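You operate a simulated robot arm through the tools that you are given. There is no shell and no other tool. Be economical: measure what you need, move in short steps, check, and stop when the job is done.

You are at the controls of a simulated robot arm. One attempt, no reset.

TASK
Zero the beige converter's total, do a low run and hold the total.
Fine: page key to total first; zero once, before the start; hold after DONE and leave it there; no fault; leave other keys, valves, levers and meters alone.
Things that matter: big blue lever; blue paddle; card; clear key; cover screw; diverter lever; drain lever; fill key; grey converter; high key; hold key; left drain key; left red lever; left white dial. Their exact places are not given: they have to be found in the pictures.

The check looks at the end state, three seconds after you hand in, the way a careful person would. Anything else that was tipped, shoved, dropped, spilled or broken makes it a failure.

THE ROBOT
A 6-joint arm with a fingered hand, hanging from a carriage that runs on a rail from [0, 1503] to [0, -977] (x, y) and turns from -6.807 to 5.184 rad about z. Base frame: it is fixed where the carriage stands at the start and does not move with it; the origin is on the floor, on the carriage's upright axis, x ahead of it, y to its left, z up. Lengths are in mm, angles in rad, forces in N, time in s.
With the tool pointing down near the work surface it reaches from about 100 to 400 mm from the robot's upright axis, wherever it stands. Its first joint turns from -2.897 to 2.897 rad. Places, roughly: big blue lever [300, -1200, 1200]; blue paddle [1600, -2300, 1000]; card [-1750, -1000, 1000]; clear key [700, -700, 1300]; cover screw [400, -1100, 1500]; diverter lever [1100, -2200, 1100]; drain lever [300, 1400, 700]; fill key [700, -700, 1200]; high key [700, -600, 1300]; hold key [700, -300, 1300]; left drain key [700, -500, 1200]; left red lever [700, -900, 1400]; left white dial [700, -900, 1200]; low blue lever [300, -1400, 600]; low key [800, -500, 1300]; lower drain lever [1200, -2200, 900]. Payload 4 kg.
The TCP is the grasp point between the finger pads, 29 mm short of the fingertips. In the tool frame z runs along the fingers and y along their closing line. The gripper opens to 100 mm. The gripper's body begins 34 mm behind the TCP. The gripper is a hand of 5 fingers: y runs from the thumb to the fingers, the wrist lies at [-15, -114, -189] in the tool frame, and closing takes about 1.5 s.
Orientation is told as [roll, pitch, yaw] about the base's x, y, z axes, in that order, counted from this pose: with the fingers straight down and the wrist toward the robot, the tool's x, y and z point along [0, 1, 0], [1, 0, 0] and [0, 0, -1] of the base frame.

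THE INTERFACE
- The arm moves only by the tool play_rows. Its argument "motion" is text: rows parted by semicolons, each of 7 numbers parted by spaces: the shift along the base's x, y, z in m, then the turn, a rotation vector about the base's x, y, z in rad, then the opening in per cent of the stroke, from 0 (shut) to 100 (fully open). In form: x y z wx wy wz grip; .... A call has 1 to 10 rows; each row is the pose to reach, as a shift and turn from the pose commanded when the call began. Each row takes 0.2 s and may step no farther than 50 mm and 0.15 rad from the row before; otherwise, or with a gripper value out of range, the whole call is refused. A pose out of reach is approached as far as the arm can. The call stops where the force on the tool passes 40 N (or 10 N more than at its start, if that is more) or the arm is blocked; 0.2 s more then pass. The fingers move at their own pace (about 108 mm/s each) and stop on an object; they squeeze with about 25 N. The grip force told is the motor's: it shows also when the fingers shut on nothing. Time passes only in rows, and 0.2 s behind the last, so rows that repeat a pose let the fingers close. The reply holds the time, the measured pose of the TCP, the force on the tool along the base axes, the opening and the grip force, in the units named above and with some noise, with the torque about the TCP (base axes, N m) and any sound that the robot's microphone picked up, and new pictures: "show" is both (left out), scene, wrist or none.
- Cameras (640 x 400 px; columns grow to the right, rows downward): "scene" is now at [260.7, -50.8, 1810]; the picture's right is [-0.64, -0.77, 0.00], its down [-0.58, 0.48, -0.65] and it looks along [0.51, -0.42, -0.76] (base axes); focal length 294 px, centre (320, 200). "wrist" rides on the gripper at [66, -86, -121] in the tool frame; the picture's right is [-0.76, 0.31, -0.58], its down [-0.59, -0.70, 0.40] and it looks along [-0.28, 0.64, 0.71] (tool axes); focal length 247 px, centre (320, 200).
- raise_lower(by): slides the trunk up (or, below 0, down) by that many mm; the arm and the scene camera ride with it, the base frame stays. It gives what a move gives, with no picture.
- drive_base(legs): drives the robot by 1 to 6 legs, each [ahead, left, turn to the left] in mm, mm and rad, along the robot's own axes; the way and the turn of a leg run together, so that a leg with both is an arc; at most 1500 mm and 3.142 rad a leg. The arm and the cameras ride along, it lands a little off, and it stops where it bumps. It keeps to its track: a leg is cut to what the track allows. It gives what a move gives, and a new picture of the scene camera.
- preshape(shape): the hand has 5 fingers and takes this shape, open, in about a second: jaw (thumb against the fingers, like two jaws); tri (thumb and two fingers); tip (a fingertip pinch); poke (one finger out to press); point (the index stretched); flat (the hand flat); cup (the hand cupped); fist (a fist). The gripper value then closes the fingers along that shape, each until it touches; the sizes above hold for jaw. It gives what a move gives, with no picture.
- pan_tilt(pan, tilt): turns the head with the scene camera to pan (to the left, within 2.705 rad either way) and tilt (down, from -0.506 to 1.204), counted from straight ahead of the robot. It gives what a move gives, and a new picture of the scene camera.
- point_at(camera, pixels): for up to 12 pixels [column, row] of the newest picture of that camera ("zoom" is the newest enlarged one), the place [x, y, z] in the base frame of the surface seen there, good to about 3 mm. No time passes.
- inspect(camera, box): a new picture of the part [left, top, right, bottom] of that camera's present view, enlarged. No time passes.
- hand_in(): hands the job in; it is judged then, once.

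Keep the steps short. Do not move on a guess: measure, check each grasp and each placing, and mend mistakes. In all there are 80 turns and 260 pictures (those below and enlarged ones count). Leave the gripper open and the arm clear of the work at the hand-in unless told otherwise, and finish with a single line.

The tools are called after "Request:" as a command line: name --argument value ..., lists and objects as JSON in quotes. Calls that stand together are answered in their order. play_rows: Moves the arm, as the interface text tells. Its arguments: {"type":"object","properties":{"motion":{"type":"string"},"show":{"type":"string","enum":["both","scene","wrist","none"]}},"required":["motion"]} The other tools are called the same way: raise_lower (by) slides the trunk up or down; preshape (shape) gives the hand a shape; drive_base (legs) drives the base; pan_tilt (pan, tilt) turns the head that bears the scene camera; point_at (camera, pixels) gives the place of the surface under pixels of a picture; inspect (camera, box) takes an enlarged picture of a part of a camera's view; hand_in () hands the job in.

At the start:

```text
clock: 0.0
tool_pos: [283.0, -386.9, 999.8]
tcp_rot: [0.0, -0.001, -0.001]
wrist_force: [-0.3, 0.4, -0.1]
moment: [0.02, 0.0, 0.02]
gripper_width: 100.1
grasp_force: 0.1
shape: jaw
trunk travel left (down, up): [-525.0, 75.0]
robot x, y, heading: [-0.9, -0.3, 0.003]
head pan, tilt: [-0.688, 0.857]
```

scene: 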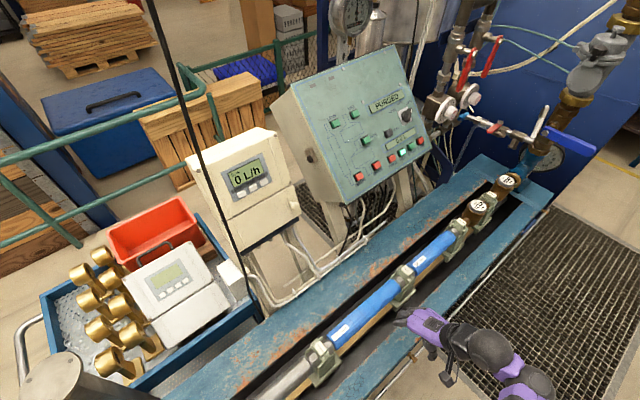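
wrist: 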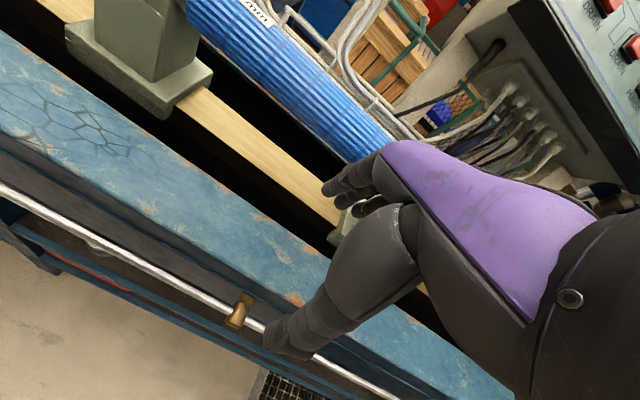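

I see a converter on a post near (245,180), a second one in the tray near (170,290), and the control panel near (365,130). I will enlarge all three.

Request:
inspect --camera "scene" --box '[180, 120, 310, 250]'

Request:
inspect --camera "scene" --box '[300, 60, 450, 210]'

Request:
inspect --camera "scene" --box '[100, 230, 260, 350]'

```text
3.08 times, centred on (245, 185) of scene
```

zoom: 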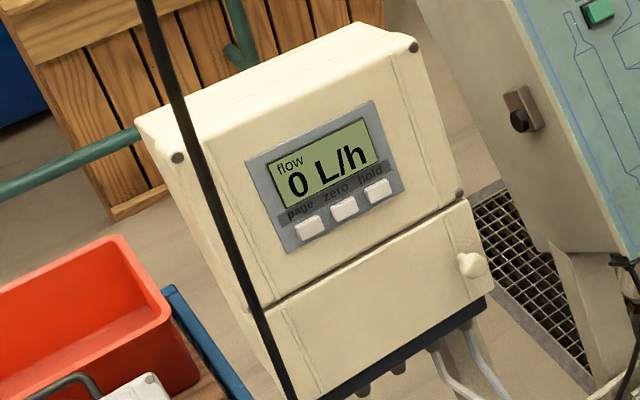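

```text
2.67 times, centred on (375, 135) of scene
```

zoom: 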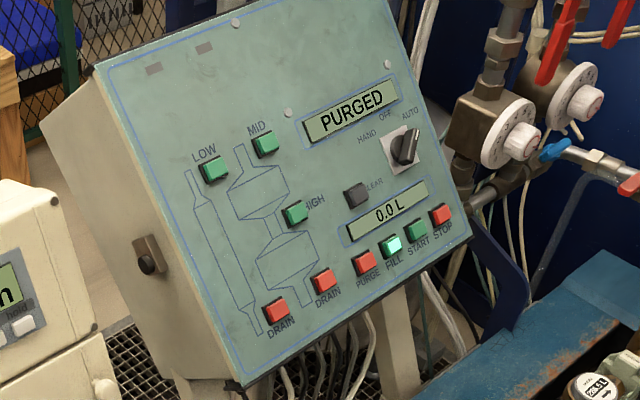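

```text
3.33 times, centred on (180, 290) of scene
```

zoom: 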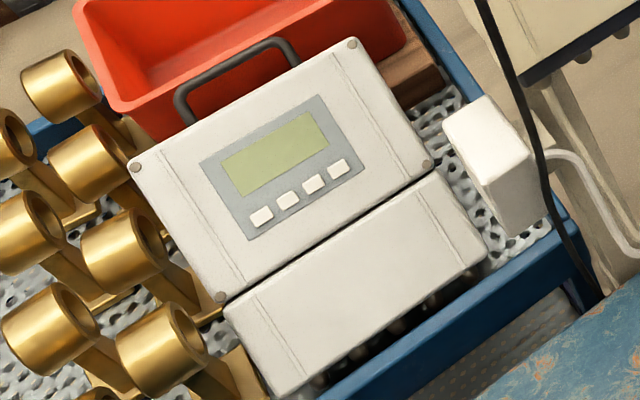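

The beige converter has page, zero and hold keys and shows "flow 0 L/h". The panel reads PURGED and FILL looks lit. I measure the keys and faces next, then look for the card.

Request:
point_at --camera "scene" --pixels '[[241.8, 194], [252.8, 187.6], [263.5, 181.8], [225, 170], [272, 148], [335.3, 123.8], [401.6, 151.9], [410.6, 145.9], [388, 132.8], [340, 160], [300, 90], [388, 75]]'

Request:
pan_tilt --pan -2.7 --tilt 0.35

```text
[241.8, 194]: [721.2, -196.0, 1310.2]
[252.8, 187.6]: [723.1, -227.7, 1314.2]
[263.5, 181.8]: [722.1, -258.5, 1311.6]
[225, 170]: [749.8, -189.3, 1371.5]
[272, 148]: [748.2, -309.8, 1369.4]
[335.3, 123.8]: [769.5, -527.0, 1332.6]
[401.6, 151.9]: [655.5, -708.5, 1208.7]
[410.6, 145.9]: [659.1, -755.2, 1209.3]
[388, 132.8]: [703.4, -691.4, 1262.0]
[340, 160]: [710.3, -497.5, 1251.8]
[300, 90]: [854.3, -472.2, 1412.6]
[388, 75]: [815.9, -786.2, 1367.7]
```

```text
clock: 1.9
tool_pos: [282.9, -386.5, 1000.1]
tcp_rot: [0.0, -0.002, 0.0]
wrist_force: [-1.0, 0.1, -0.8]
moment: [-0.02, 0.02, 0.01]
gripper_width: 99.9
grasp_force: 0.1
shape: jaw
trunk travel left (down, up): [-525.0, 75.0]
robot x, y, heading: [0.9, 2.6, -0.001]
head pan, tilt: [-2.7, 0.351]
```

scene: 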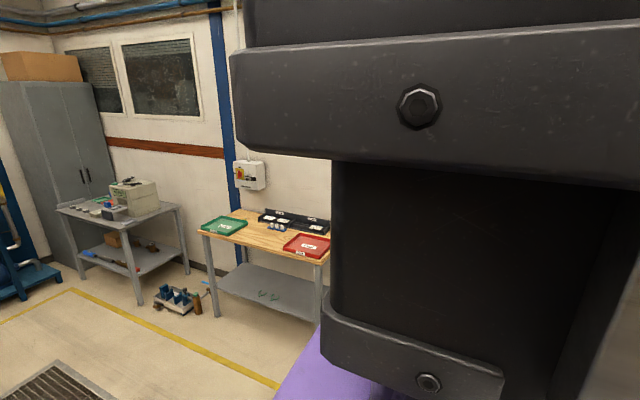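

A table at (270,235) carries trays and labels. I enlarge it to find out whether the card holds instructions.

Request:
inspect --camera "scene" --box '[195, 195, 335, 275]'

Request:
pan_tilt --pan -0.8 --tilt 0.6

```text
4.57 times, centred on (265, 235) of scene
```

zoom: 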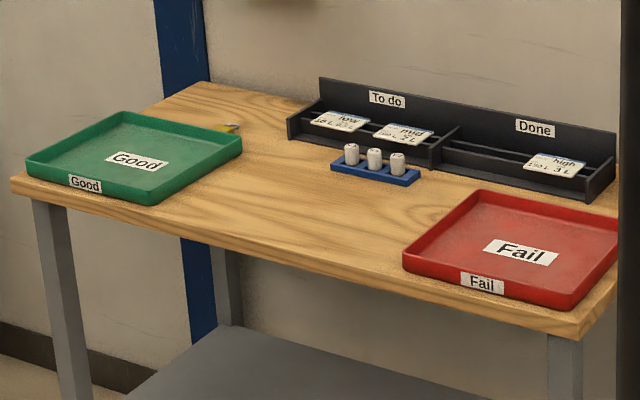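

```text
clock: 3.8
tool_pos: [282.7, -388.3, 1000.4]
tcp_rot: [-0.001, 0.0, 0.001]
wrist_force: [1.1, -0.5, 0.5]
moment: [0.0, 0.0, -0.02]
gripper_width: 99.8
grasp_force: 0.0
shape: jaw
trunk travel left (down, up): [-525.0, 75.0]
robot x, y, heading: [1.8, 0.2, 0.004]
head pan, tilt: [-0.799, 0.6]
```

scene: 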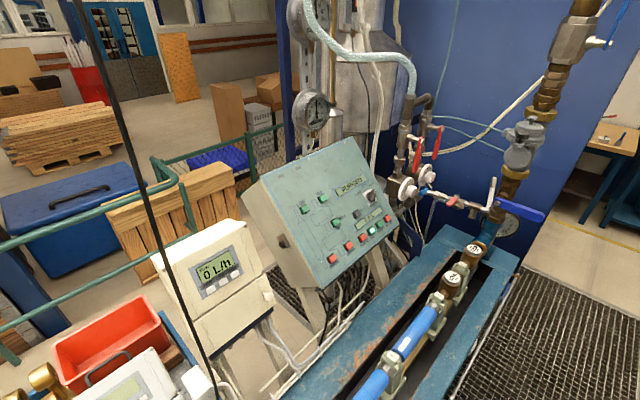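

The cards only list low, mid and high, so they carry no further instructions. I look closely at the panel and converter, measure the hanging black cable at (110,80) and (190,330), and shape the hand to poke.

Request:
inspect --camera "scene" --box '[280, 160, 410, 270]'

Request:
point_at --camera "scene" --pixels '[[82, 20], [119, 120], [158, 220], [184, 290], [206, 350]]'

Request:
preshape --shape "poke"

Request:
inspect --camera "wrist" --box '[0, 0, 640, 400]'

```text
3.64 times, centred on (345, 215) of scene
```

zoom: 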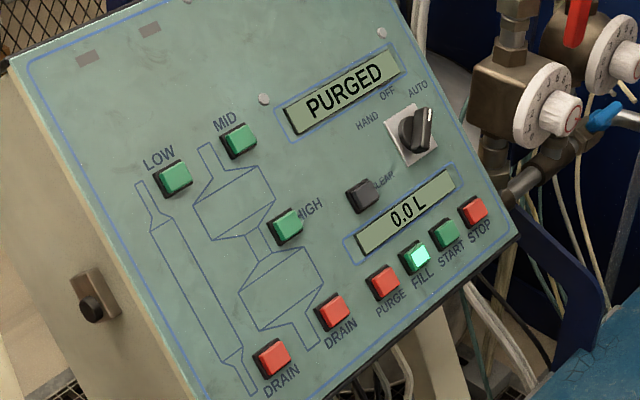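

```text
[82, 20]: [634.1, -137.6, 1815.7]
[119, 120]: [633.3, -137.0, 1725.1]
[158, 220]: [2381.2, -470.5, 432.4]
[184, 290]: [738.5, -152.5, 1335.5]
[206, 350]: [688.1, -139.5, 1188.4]
```

```text
clock: 4.7
tool_pos: [281.7, -386.7, 1000.4]
tcp_rot: [-0.002, 0.0, -0.002]
wrist_force: [-0.2, 0.1, 1.0]
moment: [0.0, -0.01, 0.06]
gripper_width: 0.2
grasp_force: 0.1
shape: poke
trunk travel left (down, up): [-525.0, 75.0]
robot x, y, heading: [4.4, 1.7, -0.002]
head pan, tilt: [-0.799, 0.6]
```

```text
1.00 times, centred on (320, 200) of wrist (not enlarged: the box is as wide or as high as the picture)
```

zoom: 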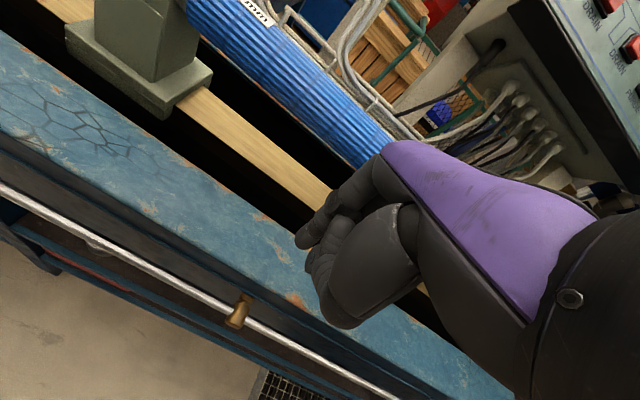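

The selector points to AUTO and FILL is lit. The hanging cable stands at about (634,-137). I now measure the poking fingertip near (303,243) in the wrist view.

Request:
point_at --camera "wrist" --pixels '[[303, 242], [308, 236], [318, 225], [330, 210], [325, 280], [340, 315], [430, 160], [300, 236]]'

Request:
inspect --camera "wrist" --box '[260, 160, 420, 300]'

```text
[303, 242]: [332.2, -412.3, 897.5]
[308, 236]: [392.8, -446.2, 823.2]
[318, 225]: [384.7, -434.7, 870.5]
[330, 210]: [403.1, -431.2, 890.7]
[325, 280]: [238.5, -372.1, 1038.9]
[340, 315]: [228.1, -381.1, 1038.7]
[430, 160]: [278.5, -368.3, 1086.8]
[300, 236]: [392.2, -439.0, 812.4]
```

```text
2.86 times, centred on (340, 230) of wrist
```

zoom: 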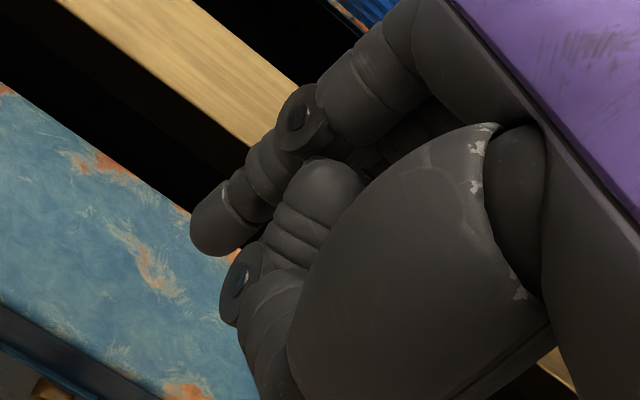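

The index fingertip is at (210,235) in the enlarged picture. I measure it there.

Request:
point_at --camera "zoom" --pixels '[[200, 225], [205, 240], [215, 245], [225, 235], [230, 205], [215, 215], [270, 165], [345, 100], [320, 200], [250, 270]]'

```text
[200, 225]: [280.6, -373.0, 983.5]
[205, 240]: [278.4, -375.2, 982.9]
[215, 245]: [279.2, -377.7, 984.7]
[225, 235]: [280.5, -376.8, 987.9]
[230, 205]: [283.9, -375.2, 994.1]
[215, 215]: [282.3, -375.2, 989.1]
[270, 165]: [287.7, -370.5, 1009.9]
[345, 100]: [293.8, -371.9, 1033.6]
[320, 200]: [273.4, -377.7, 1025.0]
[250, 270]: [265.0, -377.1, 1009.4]
```

The fingertip is about 20 mm beyond the TCP along the tool. I raise the arm in free space and tilt the hand to face the converter, ending about 1.15 rad pitched.

Request:
play_rows --motion "0 0 0.05 0 0 0 0; 0 0 0.1 0 -0.14 0 0; 0 0 0.15 0 -0.28 0 0; 0 0 0.2 0 -0.42 0 0; 0 0 0.25 0 -0.56 0 0; 0 0 0.3 0 -0.70 0 0; 0 0 0.33 0 -0.84 0 0; 0.02 0 0.33 0 -0.98 0 0; 0.04 0 0.33 0 -1.12 0 0" --show "scene"

```text
clock: 6.7
tool_pos: [325.4, -385.8, 1329.1]
tcp_rot: [0.0, -1.122, -0.001]
wrist_force: [0.5, 0.4, -0.3]
moment: [0.03, 0.0, 0.02]
gripper_width: 0.1
grasp_force: 24.6
shape: jaw
out of reach, approached as far as the arm can: row 1, 2, 3, 4, 5, 6, 7, 8
trunk travel left (down, up): [-525.0, 75.0]
robot x, y, heading: [-1.8, -0.0, -0.002]
head pan, tilt: [-0.799, 0.6]
```

scene: 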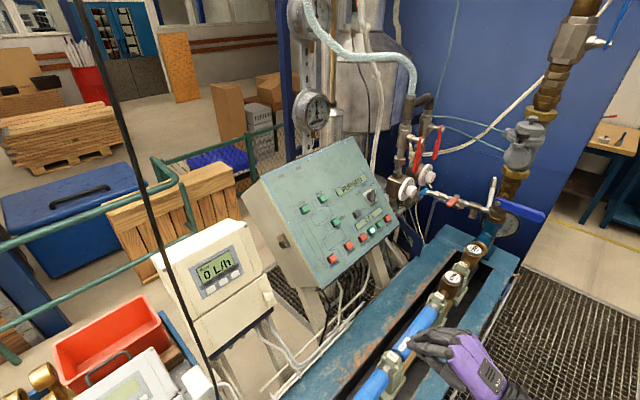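

The value 0 closed the hand, so I restore the poke shape and drive the carriage right by 230 mm to face the converter. The arm is clear.

Request:
preshape --shape "poke"

Request:
drive_base --legs '[[0, -230, 0]]'

Request:
play_rows --motion "0.02 0.05 0 0 0 0 100; 0.03 0.09 0 0 0 0 100; 0.04 0.13 0 0 0 0 100; 0.05 0.17 0 0 0 0 100; 0.06 0.21 0 0 0 0 100; 0.07 0.25 0 0 0 0 100; 0.08 0.29 0 0 0 0 100; 0.09 0.33 0 0 0 0 100" --show "both"

```text
clock: 7.6
tool_pos: [326.7, -385.7, 1328.2]
tcp_rot: [-0.001, -1.12, 0.001]
wrist_force: [-0.1, 0.7, -0.8]
moment: [-0.01, 0.02, 0.01]
gripper_width: 0.0
grasp_force: 0.0
shape: poke
trunk travel left (down, up): [-525.0, 75.0]
robot x, y, heading: [2.5, 2.0, -0.004]
head pan, tilt: [-0.799, 0.6]
```

```text
clock: 9.3
tool_pos: [325.5, -616.9, 1328.7]
tcp_rot: [0.001, -1.121, 0.001]
wrist_force: [-0.7, -0.7, -0.9]
moment: [0.01, 0.0, -0.01]
gripper_width: 0.0
grasp_force: 0.1
shape: poke
trunk travel left (down, up): [-525.0, 75.0]
robot x, y, heading: [1.5, -231.4, -0.001]
head pan, tilt: [-0.799, 0.6]
```

scene: 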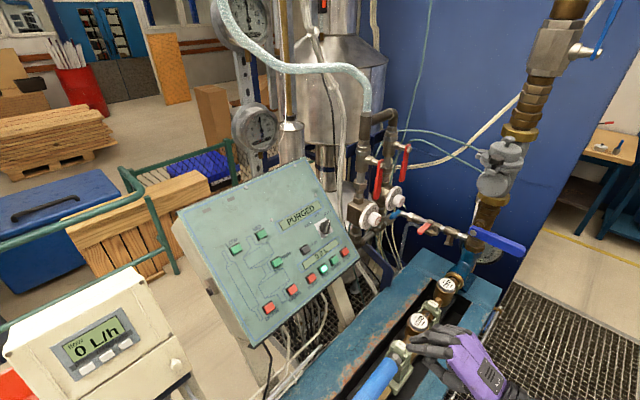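

```text
refused: row 1 steps farther than a row can; nothing moved
```

The first row was slightly too long at 54 mm. I repeat the move with shorter steps and turn the head toward the converter first.

Request:
pan_tilt --pan -0.1 --tilt 0.75

Request:
play_rows --motion "0.01 0.04 0 0 0 0 100; 0.02 0.08 0 0 0 0 100; 0.03 0.12 0 0 0 0 100; 0.04 0.16 0 0 0 0 100; 0.05 0.2 0 0 0 0 100; 0.06 0.24 0 0 0 0 100; 0.07 0.28 0 0 0 0 100; 0.08 0.32 0 0 0 0 100; 0.09 0.36 0 0 0 0 100" --show "both"

```text
clock: 10.4
tool_pos: [326.2, -616.6, 1328.6]
tcp_rot: [0.0, -1.12, 0.0]
wrist_force: [0.1, 0.6, 0.8]
moment: [0.04, -0.01, 0.02]
gripper_width: 0.0
grasp_force: 0.1
shape: poke
trunk travel left (down, up): [-525.0, 75.0]
robot x, y, heading: [-0.8, -230.3, 0.002]
head pan, tilt: [-0.099, 0.75]
```

scene: 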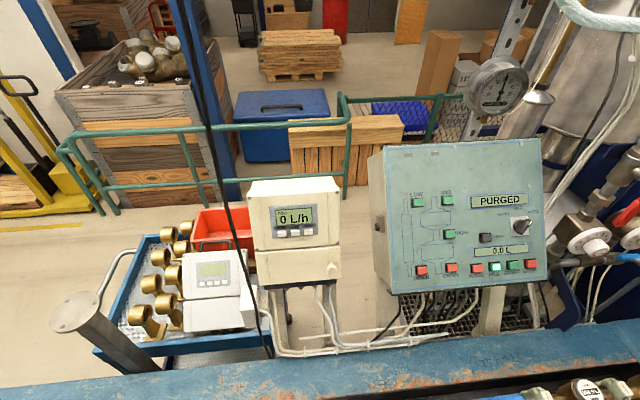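

```text
clock: 12.4
tool_pos: [415.6, -254.4, 1327.1]
tcp_rot: [0.0, -1.12, 0.001]
wrist_force: [0.2, 0.0, -0.5]
moment: [-0.01, 0.03, 0.03]
gripper_width: 0.0
grasp_force: 0.1
shape: poke
trunk travel left (down, up): [-525.0, 75.0]
robot x, y, heading: [1.1, -232.0, 0.001]
head pan, tilt: [-0.099, 0.75]
```

scene: 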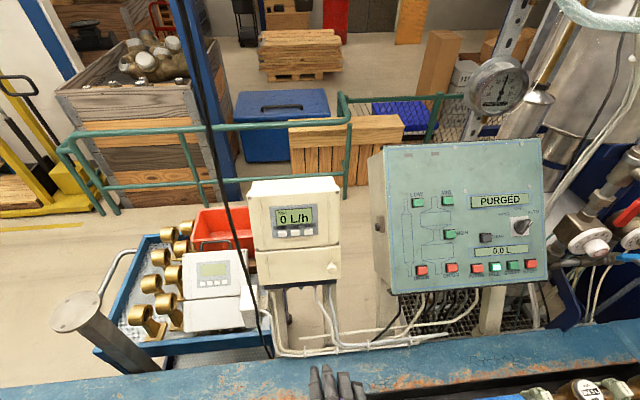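
wrist: 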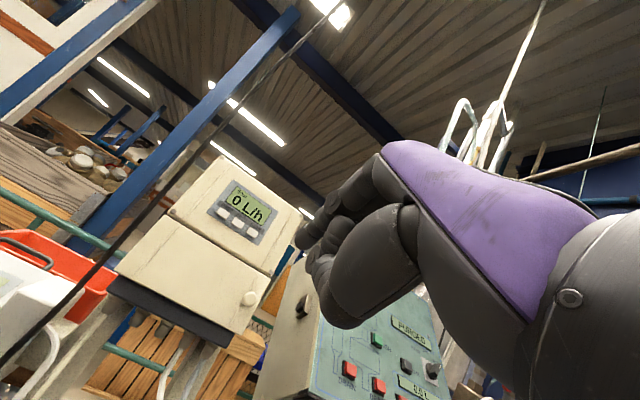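

The reach is fine. I enlarge the converter and the panel and remeasure the keys from this better view.

Request:
inspect --camera "scene" --box '[255, 190, 335, 250]'

Request:
point_at --camera "zoom" --pixels '[[217, 289], [303, 284], [381, 279]]'

Request:
inspect --camera "scene" --box '[370, 140, 550, 290]'

```text
6.67 times, centred on (295, 220) of scene
```

zoom: 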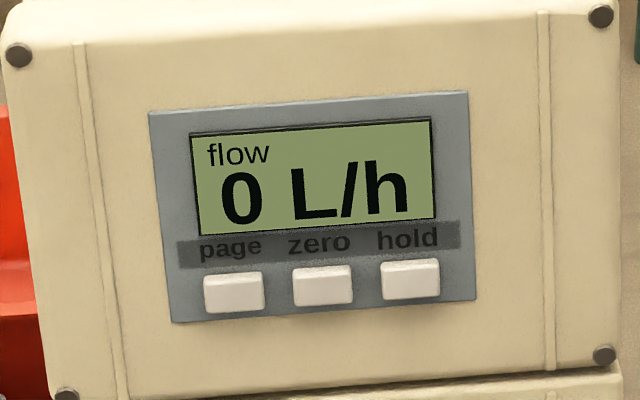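

```text
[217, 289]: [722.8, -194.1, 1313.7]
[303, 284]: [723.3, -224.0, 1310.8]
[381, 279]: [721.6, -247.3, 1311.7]
```

```text
2.67 times, centred on (460, 215) of scene
```

zoom: 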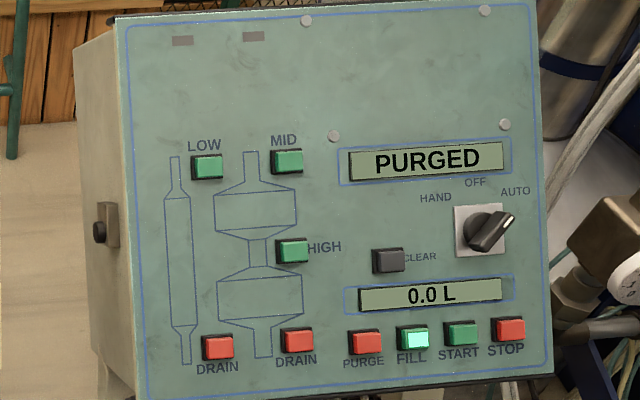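

Request:
point_at --camera "zoom" --pixels '[[207, 166], [461, 334], [413, 338], [287, 160], [292, 250], [150, 60], [520, 60], [150, 360], [330, 60], [330, 220], [200, 150], [440, 360]]'

Request:
point_at --camera "scene" --pixels '[[282, 233.8], [295.4, 232.7], [308.5, 232], [282, 233], [260, 200], [325, 195], [262, 245], [330, 240], [317, 388], [330, 380], [345, 385], [358, 390]]'

```text
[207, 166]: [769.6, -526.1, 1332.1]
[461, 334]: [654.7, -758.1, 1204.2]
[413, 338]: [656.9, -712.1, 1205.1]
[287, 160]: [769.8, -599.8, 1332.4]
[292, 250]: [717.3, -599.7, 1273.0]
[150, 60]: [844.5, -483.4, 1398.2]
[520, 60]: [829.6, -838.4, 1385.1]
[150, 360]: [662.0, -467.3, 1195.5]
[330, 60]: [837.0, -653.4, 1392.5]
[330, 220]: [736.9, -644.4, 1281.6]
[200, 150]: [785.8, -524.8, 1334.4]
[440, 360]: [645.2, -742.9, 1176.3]
```

```text
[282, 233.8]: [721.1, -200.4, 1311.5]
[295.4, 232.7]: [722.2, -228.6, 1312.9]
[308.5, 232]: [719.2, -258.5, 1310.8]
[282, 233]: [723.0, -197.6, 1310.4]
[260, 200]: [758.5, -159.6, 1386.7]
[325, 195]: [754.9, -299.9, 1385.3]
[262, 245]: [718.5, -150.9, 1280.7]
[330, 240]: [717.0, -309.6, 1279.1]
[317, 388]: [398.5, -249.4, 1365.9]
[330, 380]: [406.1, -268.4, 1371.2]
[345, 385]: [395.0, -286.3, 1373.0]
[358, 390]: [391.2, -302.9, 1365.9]
```

The converter face normal is about (-0.94, 0, 0.35) and the panel's about (-0.74, -0.03, 0.67). I check the cable position near the converter once more, then approach the page key, stopping about 30 mm short.

Request:
inspect --camera "scene" --box '[190, 100, 270, 260]'

Request:
play_rows --motion "0.045 0.01 0 0 0 0 100; 0.09 0.02 0.005 0 -0.02 0 100; 0.135 0.03 0.01 0 -0.04 0 100; 0.18 0.04 0.01 0 -0.06 0 100; 0.22 0.05 0.01 0 -0.08 0 100; 0.24 0.051 0.01 0 -0.09 0 100" --show "both"

```text
2.50 times, centred on (230, 180) of scene
```

zoom: 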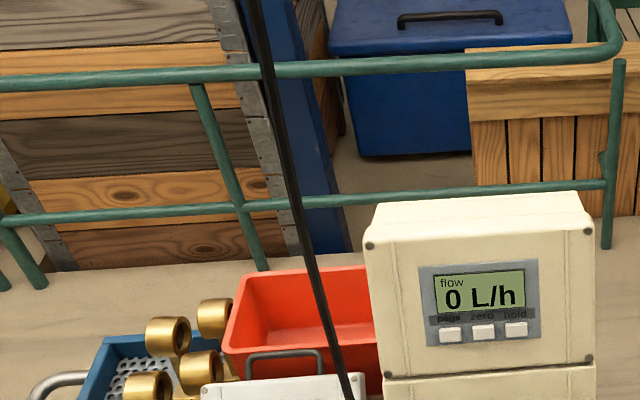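

```text
clock: 13.8
tool_pos: [656.0, -204.0, 1335.7]
tcp_rot: [0.001, -1.209, 0.0]
wrist_force: [-0.4, -0.7, 0.2]
moment: [-0.02, 0.01, 0.02]
gripper_width: 0.1
grasp_force: 0.1
shape: poke
trunk travel left (down, up): [-525.0, 75.0]
robot x, y, heading: [-2.8, -230.0, 0.0]
head pan, tilt: [-0.099, 0.75]
```

scene: 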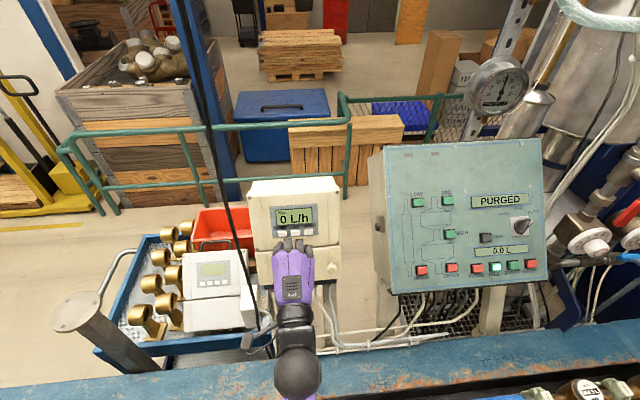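
wrist: 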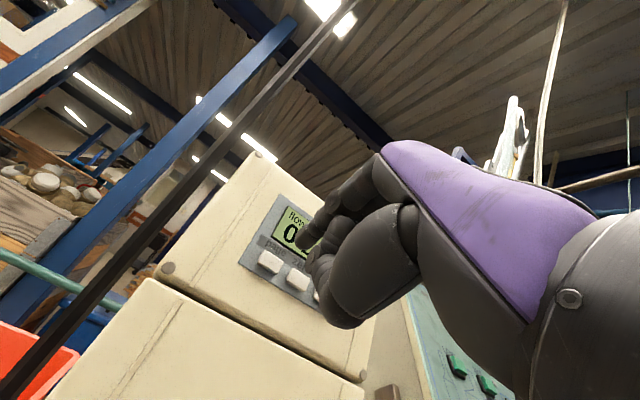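

I enlarge both views to locate the fingertip relative to the page key.

Request:
inspect --camera "scene" --box '[255, 200, 335, 260]'

Request:
inspect --camera "wrist" --box '[230, 180, 350, 310]'

Request:
point_at --camera "wrist" --pixels '[[303, 242], [300, 245], [269, 262], [298, 279], [250, 110], [150, 220], [90, 290]]'

```text
6.67 times, centred on (295, 230) of scene
```

zoom: 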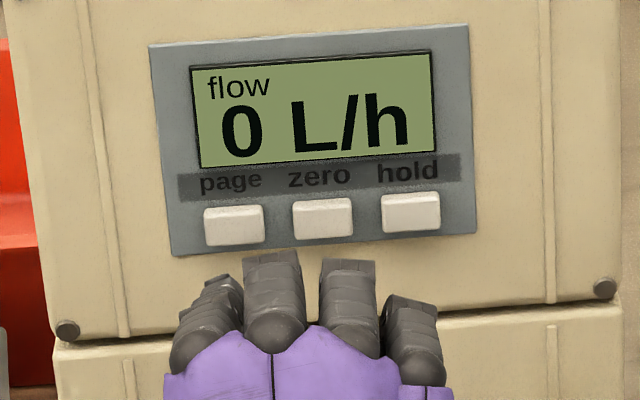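

```text
3.08 times, centred on (290, 245) of wrist
```

zoom: 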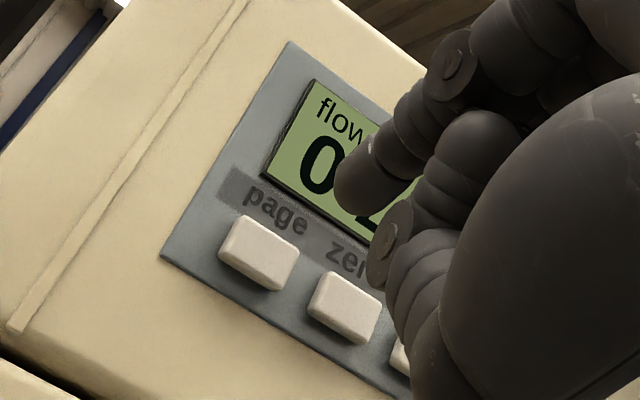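

```text
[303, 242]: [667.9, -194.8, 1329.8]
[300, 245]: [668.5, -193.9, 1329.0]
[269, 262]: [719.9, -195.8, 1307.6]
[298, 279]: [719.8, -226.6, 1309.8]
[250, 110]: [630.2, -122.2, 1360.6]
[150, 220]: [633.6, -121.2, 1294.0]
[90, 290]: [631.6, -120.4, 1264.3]
```

The fingertip centre is about (672,-202,1329), in line with the page key at (722,-199,1311) along the tool direction. The cable at (632,-121) is well to the side. I advance about 48 mm and look.

Request:
play_rows --motion "0.019 0.002 -0.007 0 0 0 100; 0.033 0.003 -0.0125 0 0 0 100; 0.040 0.003 -0.015 0 0 0 100; 0.045 0.003 -0.017 0 0 0 100" --show "none"

Request:
inspect --camera "wrist" --box '[230, 180, 350, 310]'

Request:
inspect --camera "scene" --box '[255, 195, 335, 255]'

```text
clock: 14.8
tool_pos: [699.5, -202.3, 1321.9]
tcp_rot: [0.001, -1.212, -0.002]
wrist_force: [-13.4, 1.6, 6.7]
moment: [0.03, -0.01, -0.04]
gripper_width: 0.2
grasp_force: 0.1
shape: poke
trunk travel left (down, up): [-525.0, 75.0]
robot x, y, heading: [-1.5, -233.8, -0.001]
head pan, tilt: [-0.099, 0.75]
heard: click
```

```text
3.08 times, centred on (290, 245) of wrist
```

zoom: 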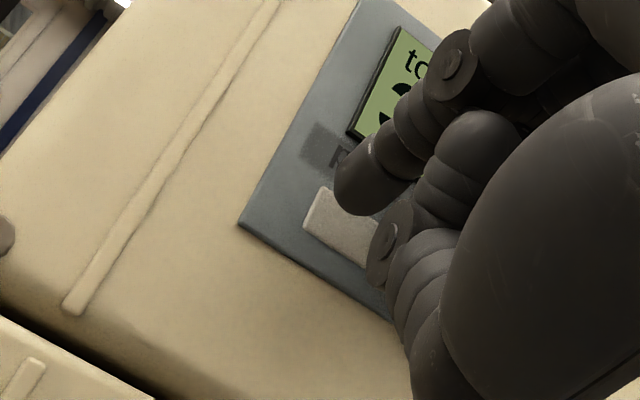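

```text
6.67 times, centred on (295, 225) of scene
```

zoom: 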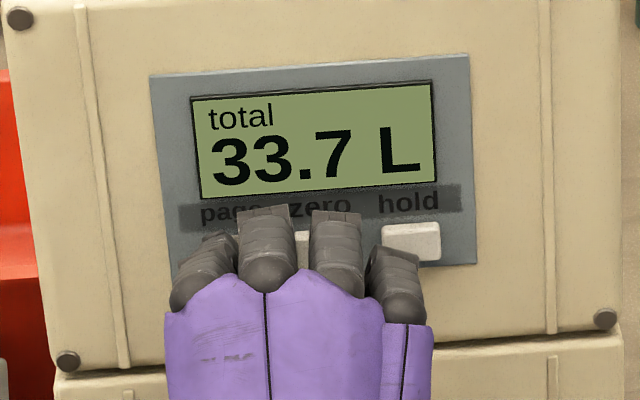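

One click was heard and the display now reads total 33.7 L. I back off 25 mm and shift 29.5 mm right to the zero key.

Request:
play_rows --motion "-0.012 0 0.0045 0 0 0 100; -0.024 0 0.009 0 0 0 100; -0.024 -0.0295 0.009 0 0 0 100" --show "none"

Request:
inspect --camera "wrist" --box '[230, 180, 350, 310]'

Request:
inspect --camera "scene" --box '[255, 195, 335, 255]'

```text
clock: 15.6
tool_pos: [676.5, -232.5, 1331.2]
tcp_rot: [0.002, -1.21, -0.001]
wrist_force: [0.9, -0.1, -0.4]
moment: [-0.02, -0.02, -0.02]
gripper_width: 0.1
grasp_force: 0.0
shape: poke
trunk travel left (down, up): [-525.0, 75.0]
robot x, y, heading: [-1.8, -231.8, 0.003]
head pan, tilt: [-0.099, 0.75]
```

```text
3.08 times, centred on (290, 245) of wrist
```

zoom: 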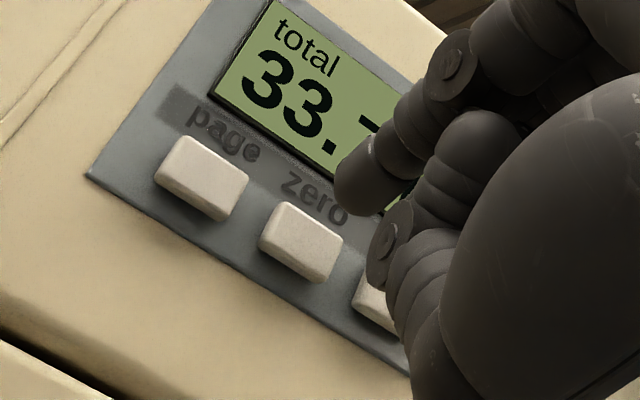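

```text
6.67 times, centred on (295, 225) of scene
```

zoom: 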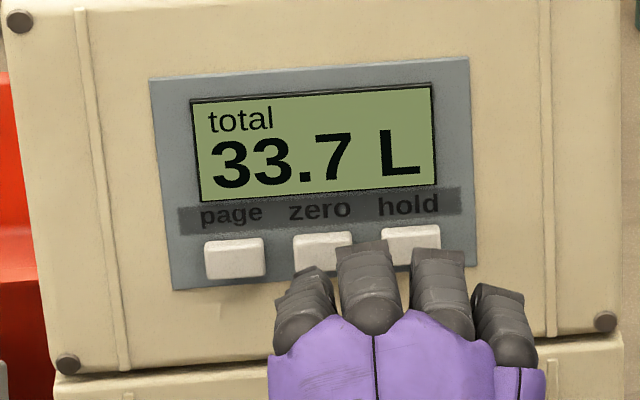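

The finger is in front of the zero key in the same relation as it was for page. I press once.

Request:
play_rows --motion "0.012 0 -0.0045 0 0 0 100; 0.019 0 -0.007 0 0 0 100; 0.024 0 -0.009 0 0 0 100" --show "none"

Request:
inspect --camera "scene" --box '[255, 195, 335, 255]'

```text
clock: 16.4
tool_pos: [699.3, -231.4, 1323.5]
tcp_rot: [0.001, -1.213, -0.002]
wrist_force: [-11.5, -1.3, 6.8]
moment: [-0.05, -0.07, -0.07]
gripper_width: 0.0
grasp_force: 0.1
shape: poke
trunk travel left (down, up): [-525.0, 75.0]
robot x, y, heading: [4.2, -233.9, 0.001]
head pan, tilt: [-0.099, 0.75]
heard: click
```

```text
6.67 times, centred on (295, 225) of scene
```

zoom: 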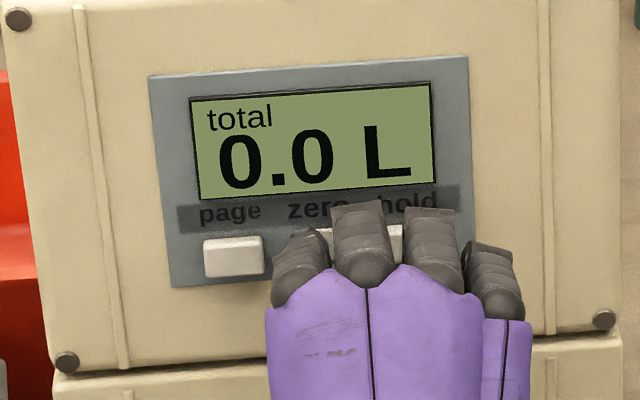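

Total reads 0.0 L. I withdraw well clear, pitch the hand to the panel's tilt (-0.84), and drive the carriage to about y = -600.

Request:
play_rows --motion "-0.015 0 0.006 0 0 0 100; -0.05 0 0.015 0 0 0 100; -0.09 0 0.02 0 0.1 0 100; -0.13 0 0.02 0 0.2 0 100; -0.17 0 0.02 0 0.3 0 100; -0.2 0 0.02 0 0.37 0 100" --show "none"

Request:
drive_base --legs '[[0, -370, 0]]'

Request:
pan_tilt --pan 0.1 --tilt 0.8

```text
clock: 17.8
tool_pos: [500.2, -234.3, 1339.9]
tcp_rot: [-0.001, -0.839, -0.003]
wrist_force: [0.3, 1.1, -0.1]
moment: [-0.03, 0.01, 0.01]
gripper_width: 0.1
grasp_force: 0.2
shape: poke
trunk travel left (down, up): [-525.0, 75.0]
robot x, y, heading: [-1.3, -228.8, 0.002]
head pan, tilt: [-0.099, 0.75]
```

```text
clock: 20.2
tool_pos: [501.1, -605.9, 1341.3]
tcp_rot: [0.0, -0.84, 0.002]
wrist_force: [0.8, 0.5, 0.7]
moment: [-0.01, -0.02, 0.04]
gripper_width: 0.0
grasp_force: 0.0
shape: poke
trunk travel left (down, up): [-525.0, 75.0]
robot x, y, heading: [-0.7, -603.8, 0.001]
head pan, tilt: [-0.099, 0.75]
```

scene: 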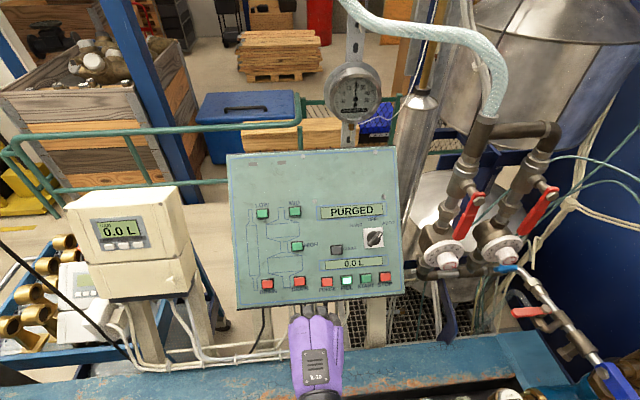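

```text
clock: 20.9
tool_pos: [499.9, -607.5, 1340.5]
tcp_rot: [0.001, -0.84, 0.003]
wrist_force: [0.2, -0.4, -0.3]
moment: [-0.03, 0.01, 0.02]
gripper_width: 0.0
grasp_force: 0.1
shape: poke
trunk travel left (down, up): [-525.0, 75.0]
robot x, y, heading: [1.3, -608.4, 0.002]
head pan, tilt: [0.099, 0.799]
```

scene: 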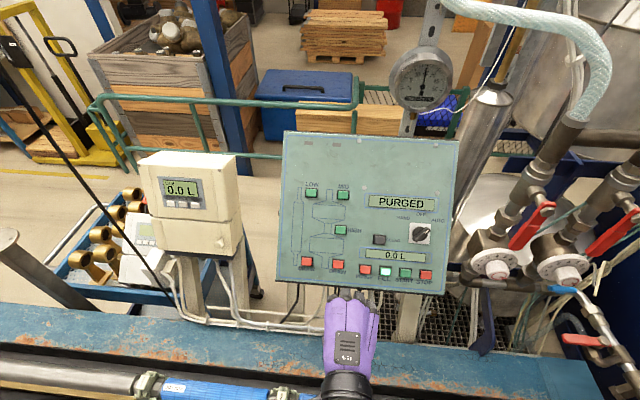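

Converter still shows 0.0 L. I enlarge the panel and remeasure LOW and START.

Request:
inspect --camera "scene" --box '[275, 170, 465, 290]'

Request:
point_at --camera "scene" --pixels '[[312, 192], [343, 195], [405, 272], [386, 271], [341, 230], [300, 150], [440, 150], [290, 270]]'

```text
3.33 times, centred on (370, 230) of scene
```

zoom: 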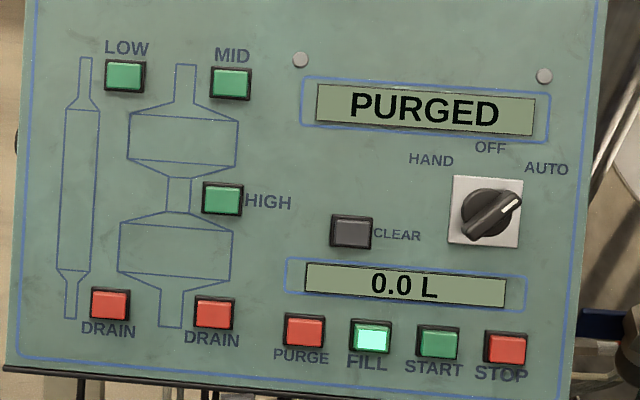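

```text
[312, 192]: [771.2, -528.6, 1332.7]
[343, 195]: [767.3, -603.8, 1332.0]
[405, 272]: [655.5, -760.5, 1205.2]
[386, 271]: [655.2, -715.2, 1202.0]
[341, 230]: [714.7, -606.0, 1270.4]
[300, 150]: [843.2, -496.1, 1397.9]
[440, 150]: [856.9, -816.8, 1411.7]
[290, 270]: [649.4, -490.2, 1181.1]
```

LOW is at (771,-527,1332) and START at (655,-760,1205). I approach LOW, stopping about 35 mm off the face.

Request:
play_rows --motion "0.04 0.02 0.01 0 0 0 100; 0.08 0.04 0.02 0 0 0 100; 0.12 0.06 0.03 0 0 0 100; 0.16 0.07 0.032 0 0 0 100; 0.2 0.078 0.032 0 0 0 100; 0.229 0.078 0.032 0 0 0 100" --show "wrist"

Request:
inspect --camera "scene" --box '[275, 160, 375, 230]'

Request:
inspect --camera "wrist" --box '[230, 180, 350, 310]'

Request:
point_at --camera "wrist" --pixels '[[300, 243], [303, 243]]'

```text
clock: 22.3
tool_pos: [728.4, -531.5, 1371.1]
tcp_rot: [0.0, -0.84, 0.001]
wrist_force: [-0.5, 0.2, -0.2]
moment: [-0.01, -0.02, 0.01]
gripper_width: 0.0
grasp_force: 0.1
shape: poke
trunk travel left (down, up): [-525.0, 75.0]
robot x, y, heading: [-1.4, -609.4, 0.002]
head pan, tilt: [0.099, 0.799]
```

wrist: 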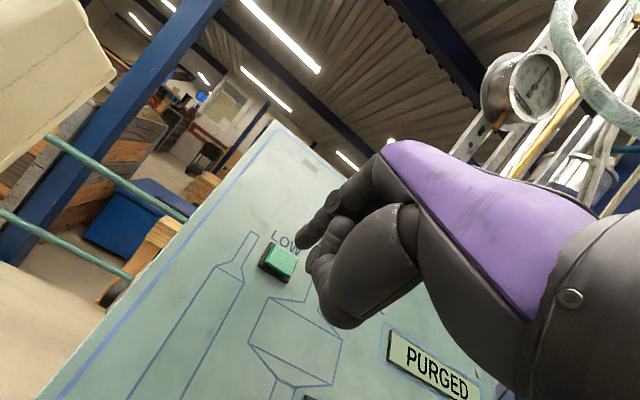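

```text
5.71 times, centred on (325, 195) of scene
```

zoom: 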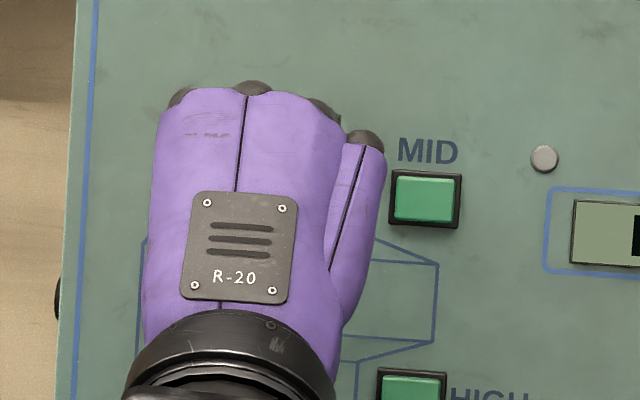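

```text
3.08 times, centred on (290, 245) of wrist
```

zoom: 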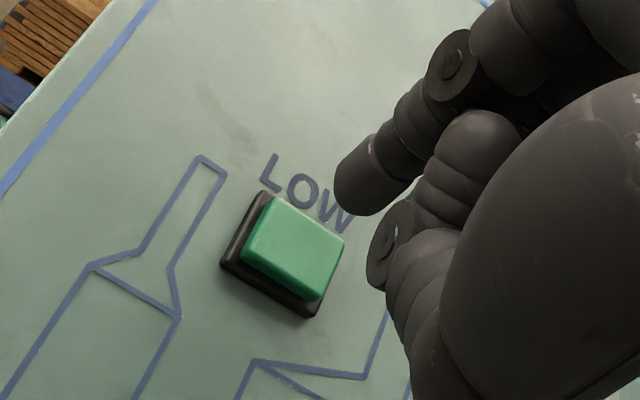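

```text
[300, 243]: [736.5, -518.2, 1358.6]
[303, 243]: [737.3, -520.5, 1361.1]
```

The fingertip is lined up with LOW, with about 36 mm to the pressed depth. I press gently and check.

Request:
play_rows --motion "0.013 0.002 -0.011 0 0 0 100; 0.021 0.002 -0.018 0 0 0 100; 0.0245 0.002 -0.0215 0 0 0 100; 0.027 0.002 -0.0238 0 0 0 100" --show "none"

Request:
inspect --camera "scene" --box '[275, 170, 465, 290]'

Request:
inspect --camera "wrist" --box '[230, 180, 350, 310]'

```text
clock: 23.3
tool_pos: [755.0, -527.3, 1352.3]
tcp_rot: [0.003, -0.849, 0.0]
wrist_force: [-21.8, -0.8, 19.5]
moment: [-0.25, 0.02, -0.27]
gripper_width: 0.2
grasp_force: 0.1
shape: poke
trunk travel left (down, up): [-525.0, 75.0]
robot x, y, heading: [3.6, -603.4, 0.001]
head pan, tilt: [0.099, 0.799]
heard: click
```

```text
3.33 times, centred on (370, 230) of scene
```

zoom: 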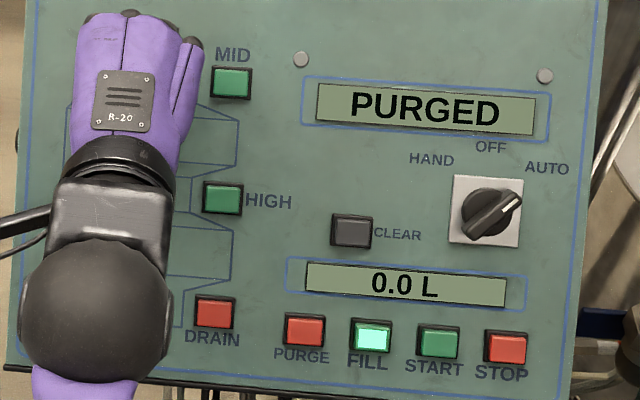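

```text
3.08 times, centred on (290, 245) of wrist
```

zoom: 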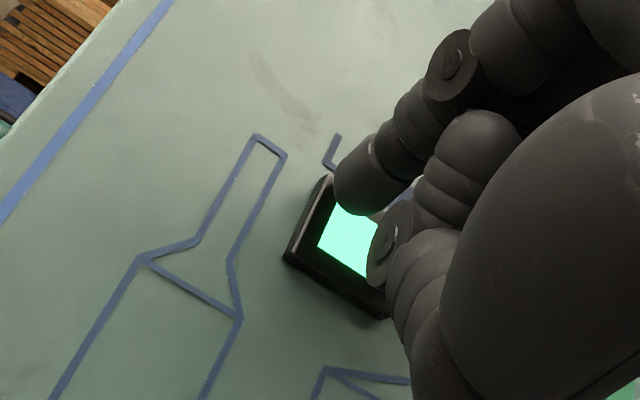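

LOW clicked and is lit. I withdraw 80 mm along the normal and move across, parallel to the panel, in front of START.

Request:
play_rows --motion "-0.03 0 0.027 0 0 0 100; -0.06 0 0.053 0 0 0 100; -0.0764 -0.0332 0.0349 0 0 0 100; -0.0928 -0.0664 0.0168 0 0 0 100; -0.1092 -0.0996 -0.0013 0 0 0 100; -0.1256 -0.1328 -0.0194 0 0 0 100; -0.142 -0.166 -0.0375 0 0 0 100; -0.1584 -0.1992 -0.0556 0 0 0 100; -0.175 -0.2325 -0.074 0 0 0 100; -0.146 -0.2325 -0.1 0 0 0 100" --show "scene"

Request:
inspect --camera "wrist" --box '[230, 180, 350, 310]'

Request:
inspect --camera "scene" --box '[275, 170, 465, 290]'

```text
clock: 25.5
tool_pos: [610.1, -759.3, 1249.3]
tcp_rot: [0.0, -0.84, 0.001]
wrist_force: [0.0, -0.2, -0.9]
moment: [-0.01, 0.0, 0.03]
gripper_width: 0.0
grasp_force: 0.0
shape: poke
trunk travel left (down, up): [-525.0, 75.0]
robot x, y, heading: [-0.3, -606.1, -0.002]
head pan, tilt: [0.099, 0.799]
```

scene: 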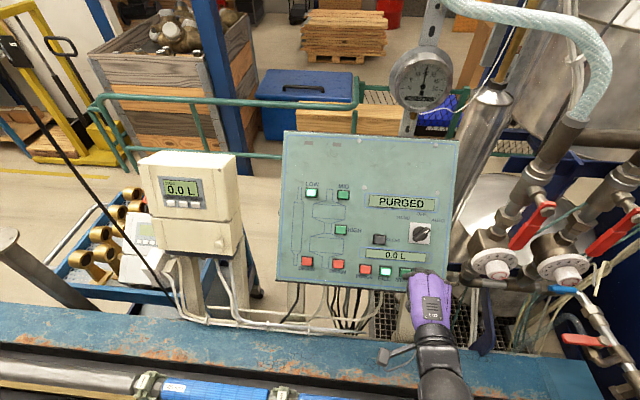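

```text
3.08 times, centred on (290, 245) of wrist
```

zoom: 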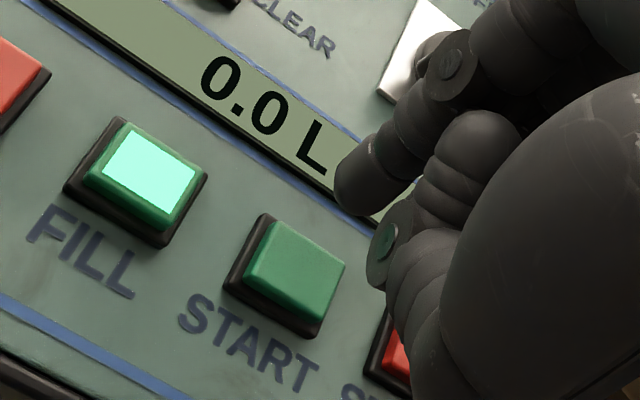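

```text
3.33 times, centred on (370, 230) of scene
```

zoom: 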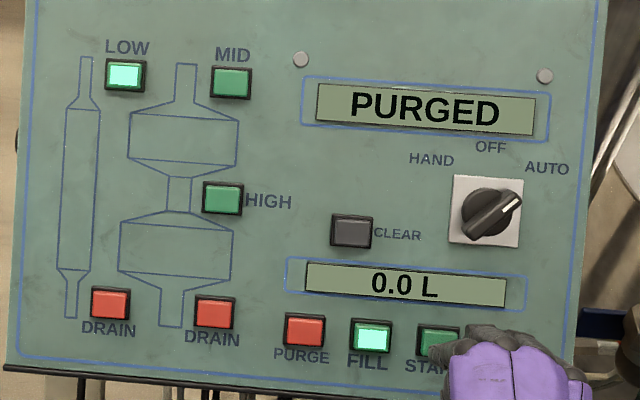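

START is lined up, with STOP safely to its right. LOW and FILL are lit. I press START once.

Request:
play_rows --motion "0.015 0 -0.0134 0 0 0 100; 0.024 0 -0.0214 0 0 0 100; 0.0268 0 -0.024 0 0 0 100; 0.0287 0 -0.0257 0 0 0 100" --show "none"

Request:
inspect --camera "scene" --box '[275, 170, 465, 290]'

Request:
inspect --camera "wrist" --box '[230, 180, 350, 310]'

```text
clock: 26.5
tool_pos: [638.7, -759.6, 1225.5]
tcp_rot: [0.0, -0.841, 0.003]
wrist_force: [-9.6, 2.0, 8.2]
moment: [-0.06, 0.01, -0.08]
gripper_width: 0.0
grasp_force: 0.1
shape: poke
trunk travel left (down, up): [-525.0, 75.0]
robot x, y, heading: [-1.7, -604.6, -0.001]
head pan, tilt: [0.099, 0.799]
heard: click
```

```text
3.33 times, centred on (370, 230) of scene
```

zoom: 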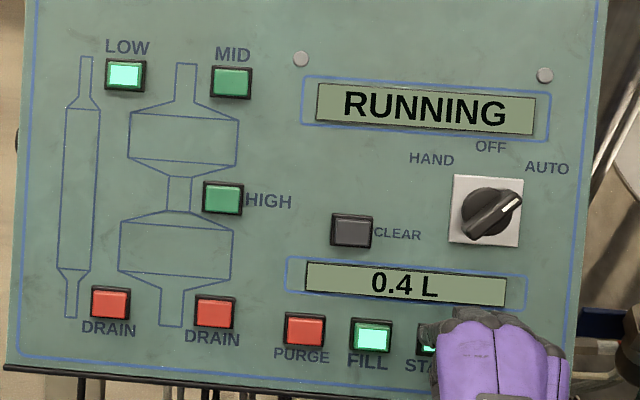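

```text
3.08 times, centred on (290, 245) of wrist
```

zoom: 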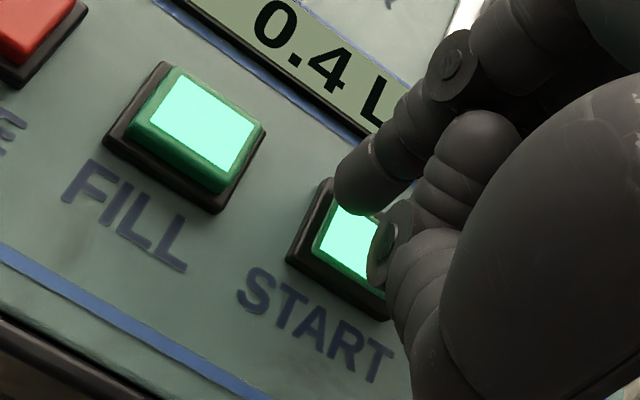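

RUNNING at 0.4 L. I withdraw and return to the converter while the run proceeds.

Request:
play_rows --motion "-0.03 0 0.027 0 0 0 100; -0.06 0 0.053 0 0 0 100; -0.09 0.025 0.08 0 -0.09 0 100; -0.11 0.06 0.1 0 -0.18 0 100; -0.13 0.095 0.118 0 -0.28 0 100; -0.139 0.13 0.118 0 -0.37 0 100" --show "none"

Request:
drive_base --legs '[[0, 372, 0]]'

Request:
pan_tilt --pan -0.1 --tilt 0.75

Request:
inspect --camera "scene" --box '[240, 140, 550, 290]'

```text
clock: 27.9
tool_pos: [501.1, -630.8, 1340.7]
tcp_rot: [-0.002, -1.21, 0.002]
wrist_force: [0.5, -0.5, 0.4]
moment: [0.0, 0.0, 0.01]
gripper_width: 0.0
grasp_force: 0.1
shape: poke
trunk travel left (down, up): [-525.0, 75.0]
robot x, y, heading: [1.6, -607.1, 0.004]
head pan, tilt: [0.099, 0.799]
```

```text
clock: 30.3
tool_pos: [499.7, -262.6, 1340.7]
tcp_rot: [-0.001, -1.209, 0.0]
wrist_force: [0.3, -0.4, -0.9]
moment: [0.01, 0.01, 0.0]
gripper_width: 0.0
grasp_force: 0.1
shape: poke
trunk travel left (down, up): [-525.0, 75.0]
robot x, y, heading: [1.4, -238.5, 0.007]
head pan, tilt: [0.099, 0.799]
```

scene: 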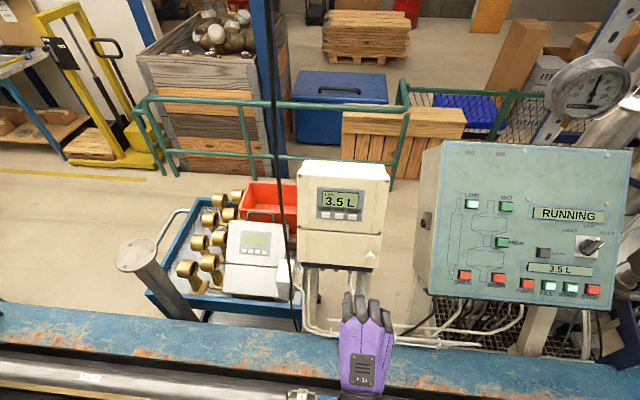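

```text
clock: 31.0
tool_pos: [501.7, -261.4, 1340.3]
tcp_rot: [-0.002, -1.209, 0.002]
wrist_force: [-1.0, 0.2, -0.5]
moment: [-0.01, -0.01, 0.01]
gripper_width: 0.1
grasp_force: 0.0
shape: poke
trunk travel left (down, up): [-525.0, 75.0]
robot x, y, heading: [-0.6, -237.7, 0.008]
head pan, tilt: [-0.099, 0.75]
```

scene: 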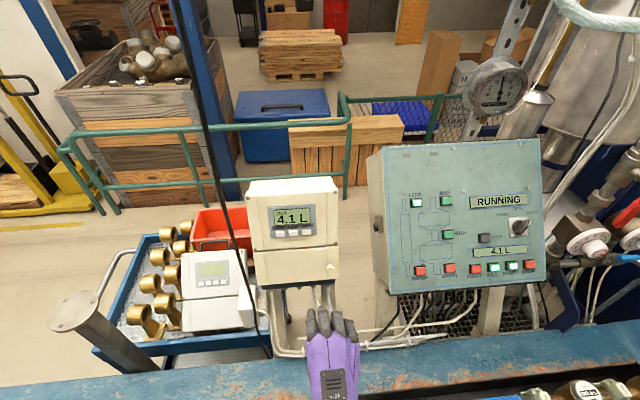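

```text
2.06 times, centred on (395, 215) of scene
```

zoom: 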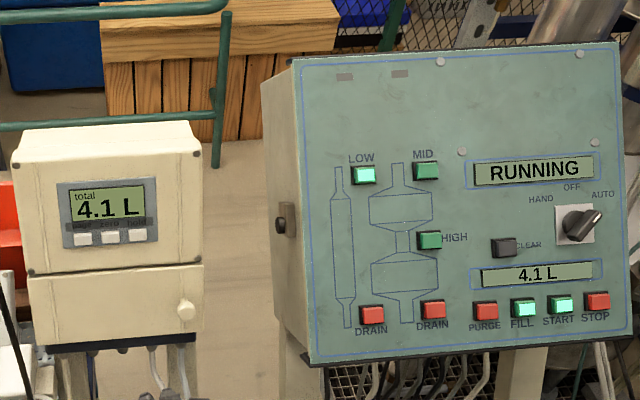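

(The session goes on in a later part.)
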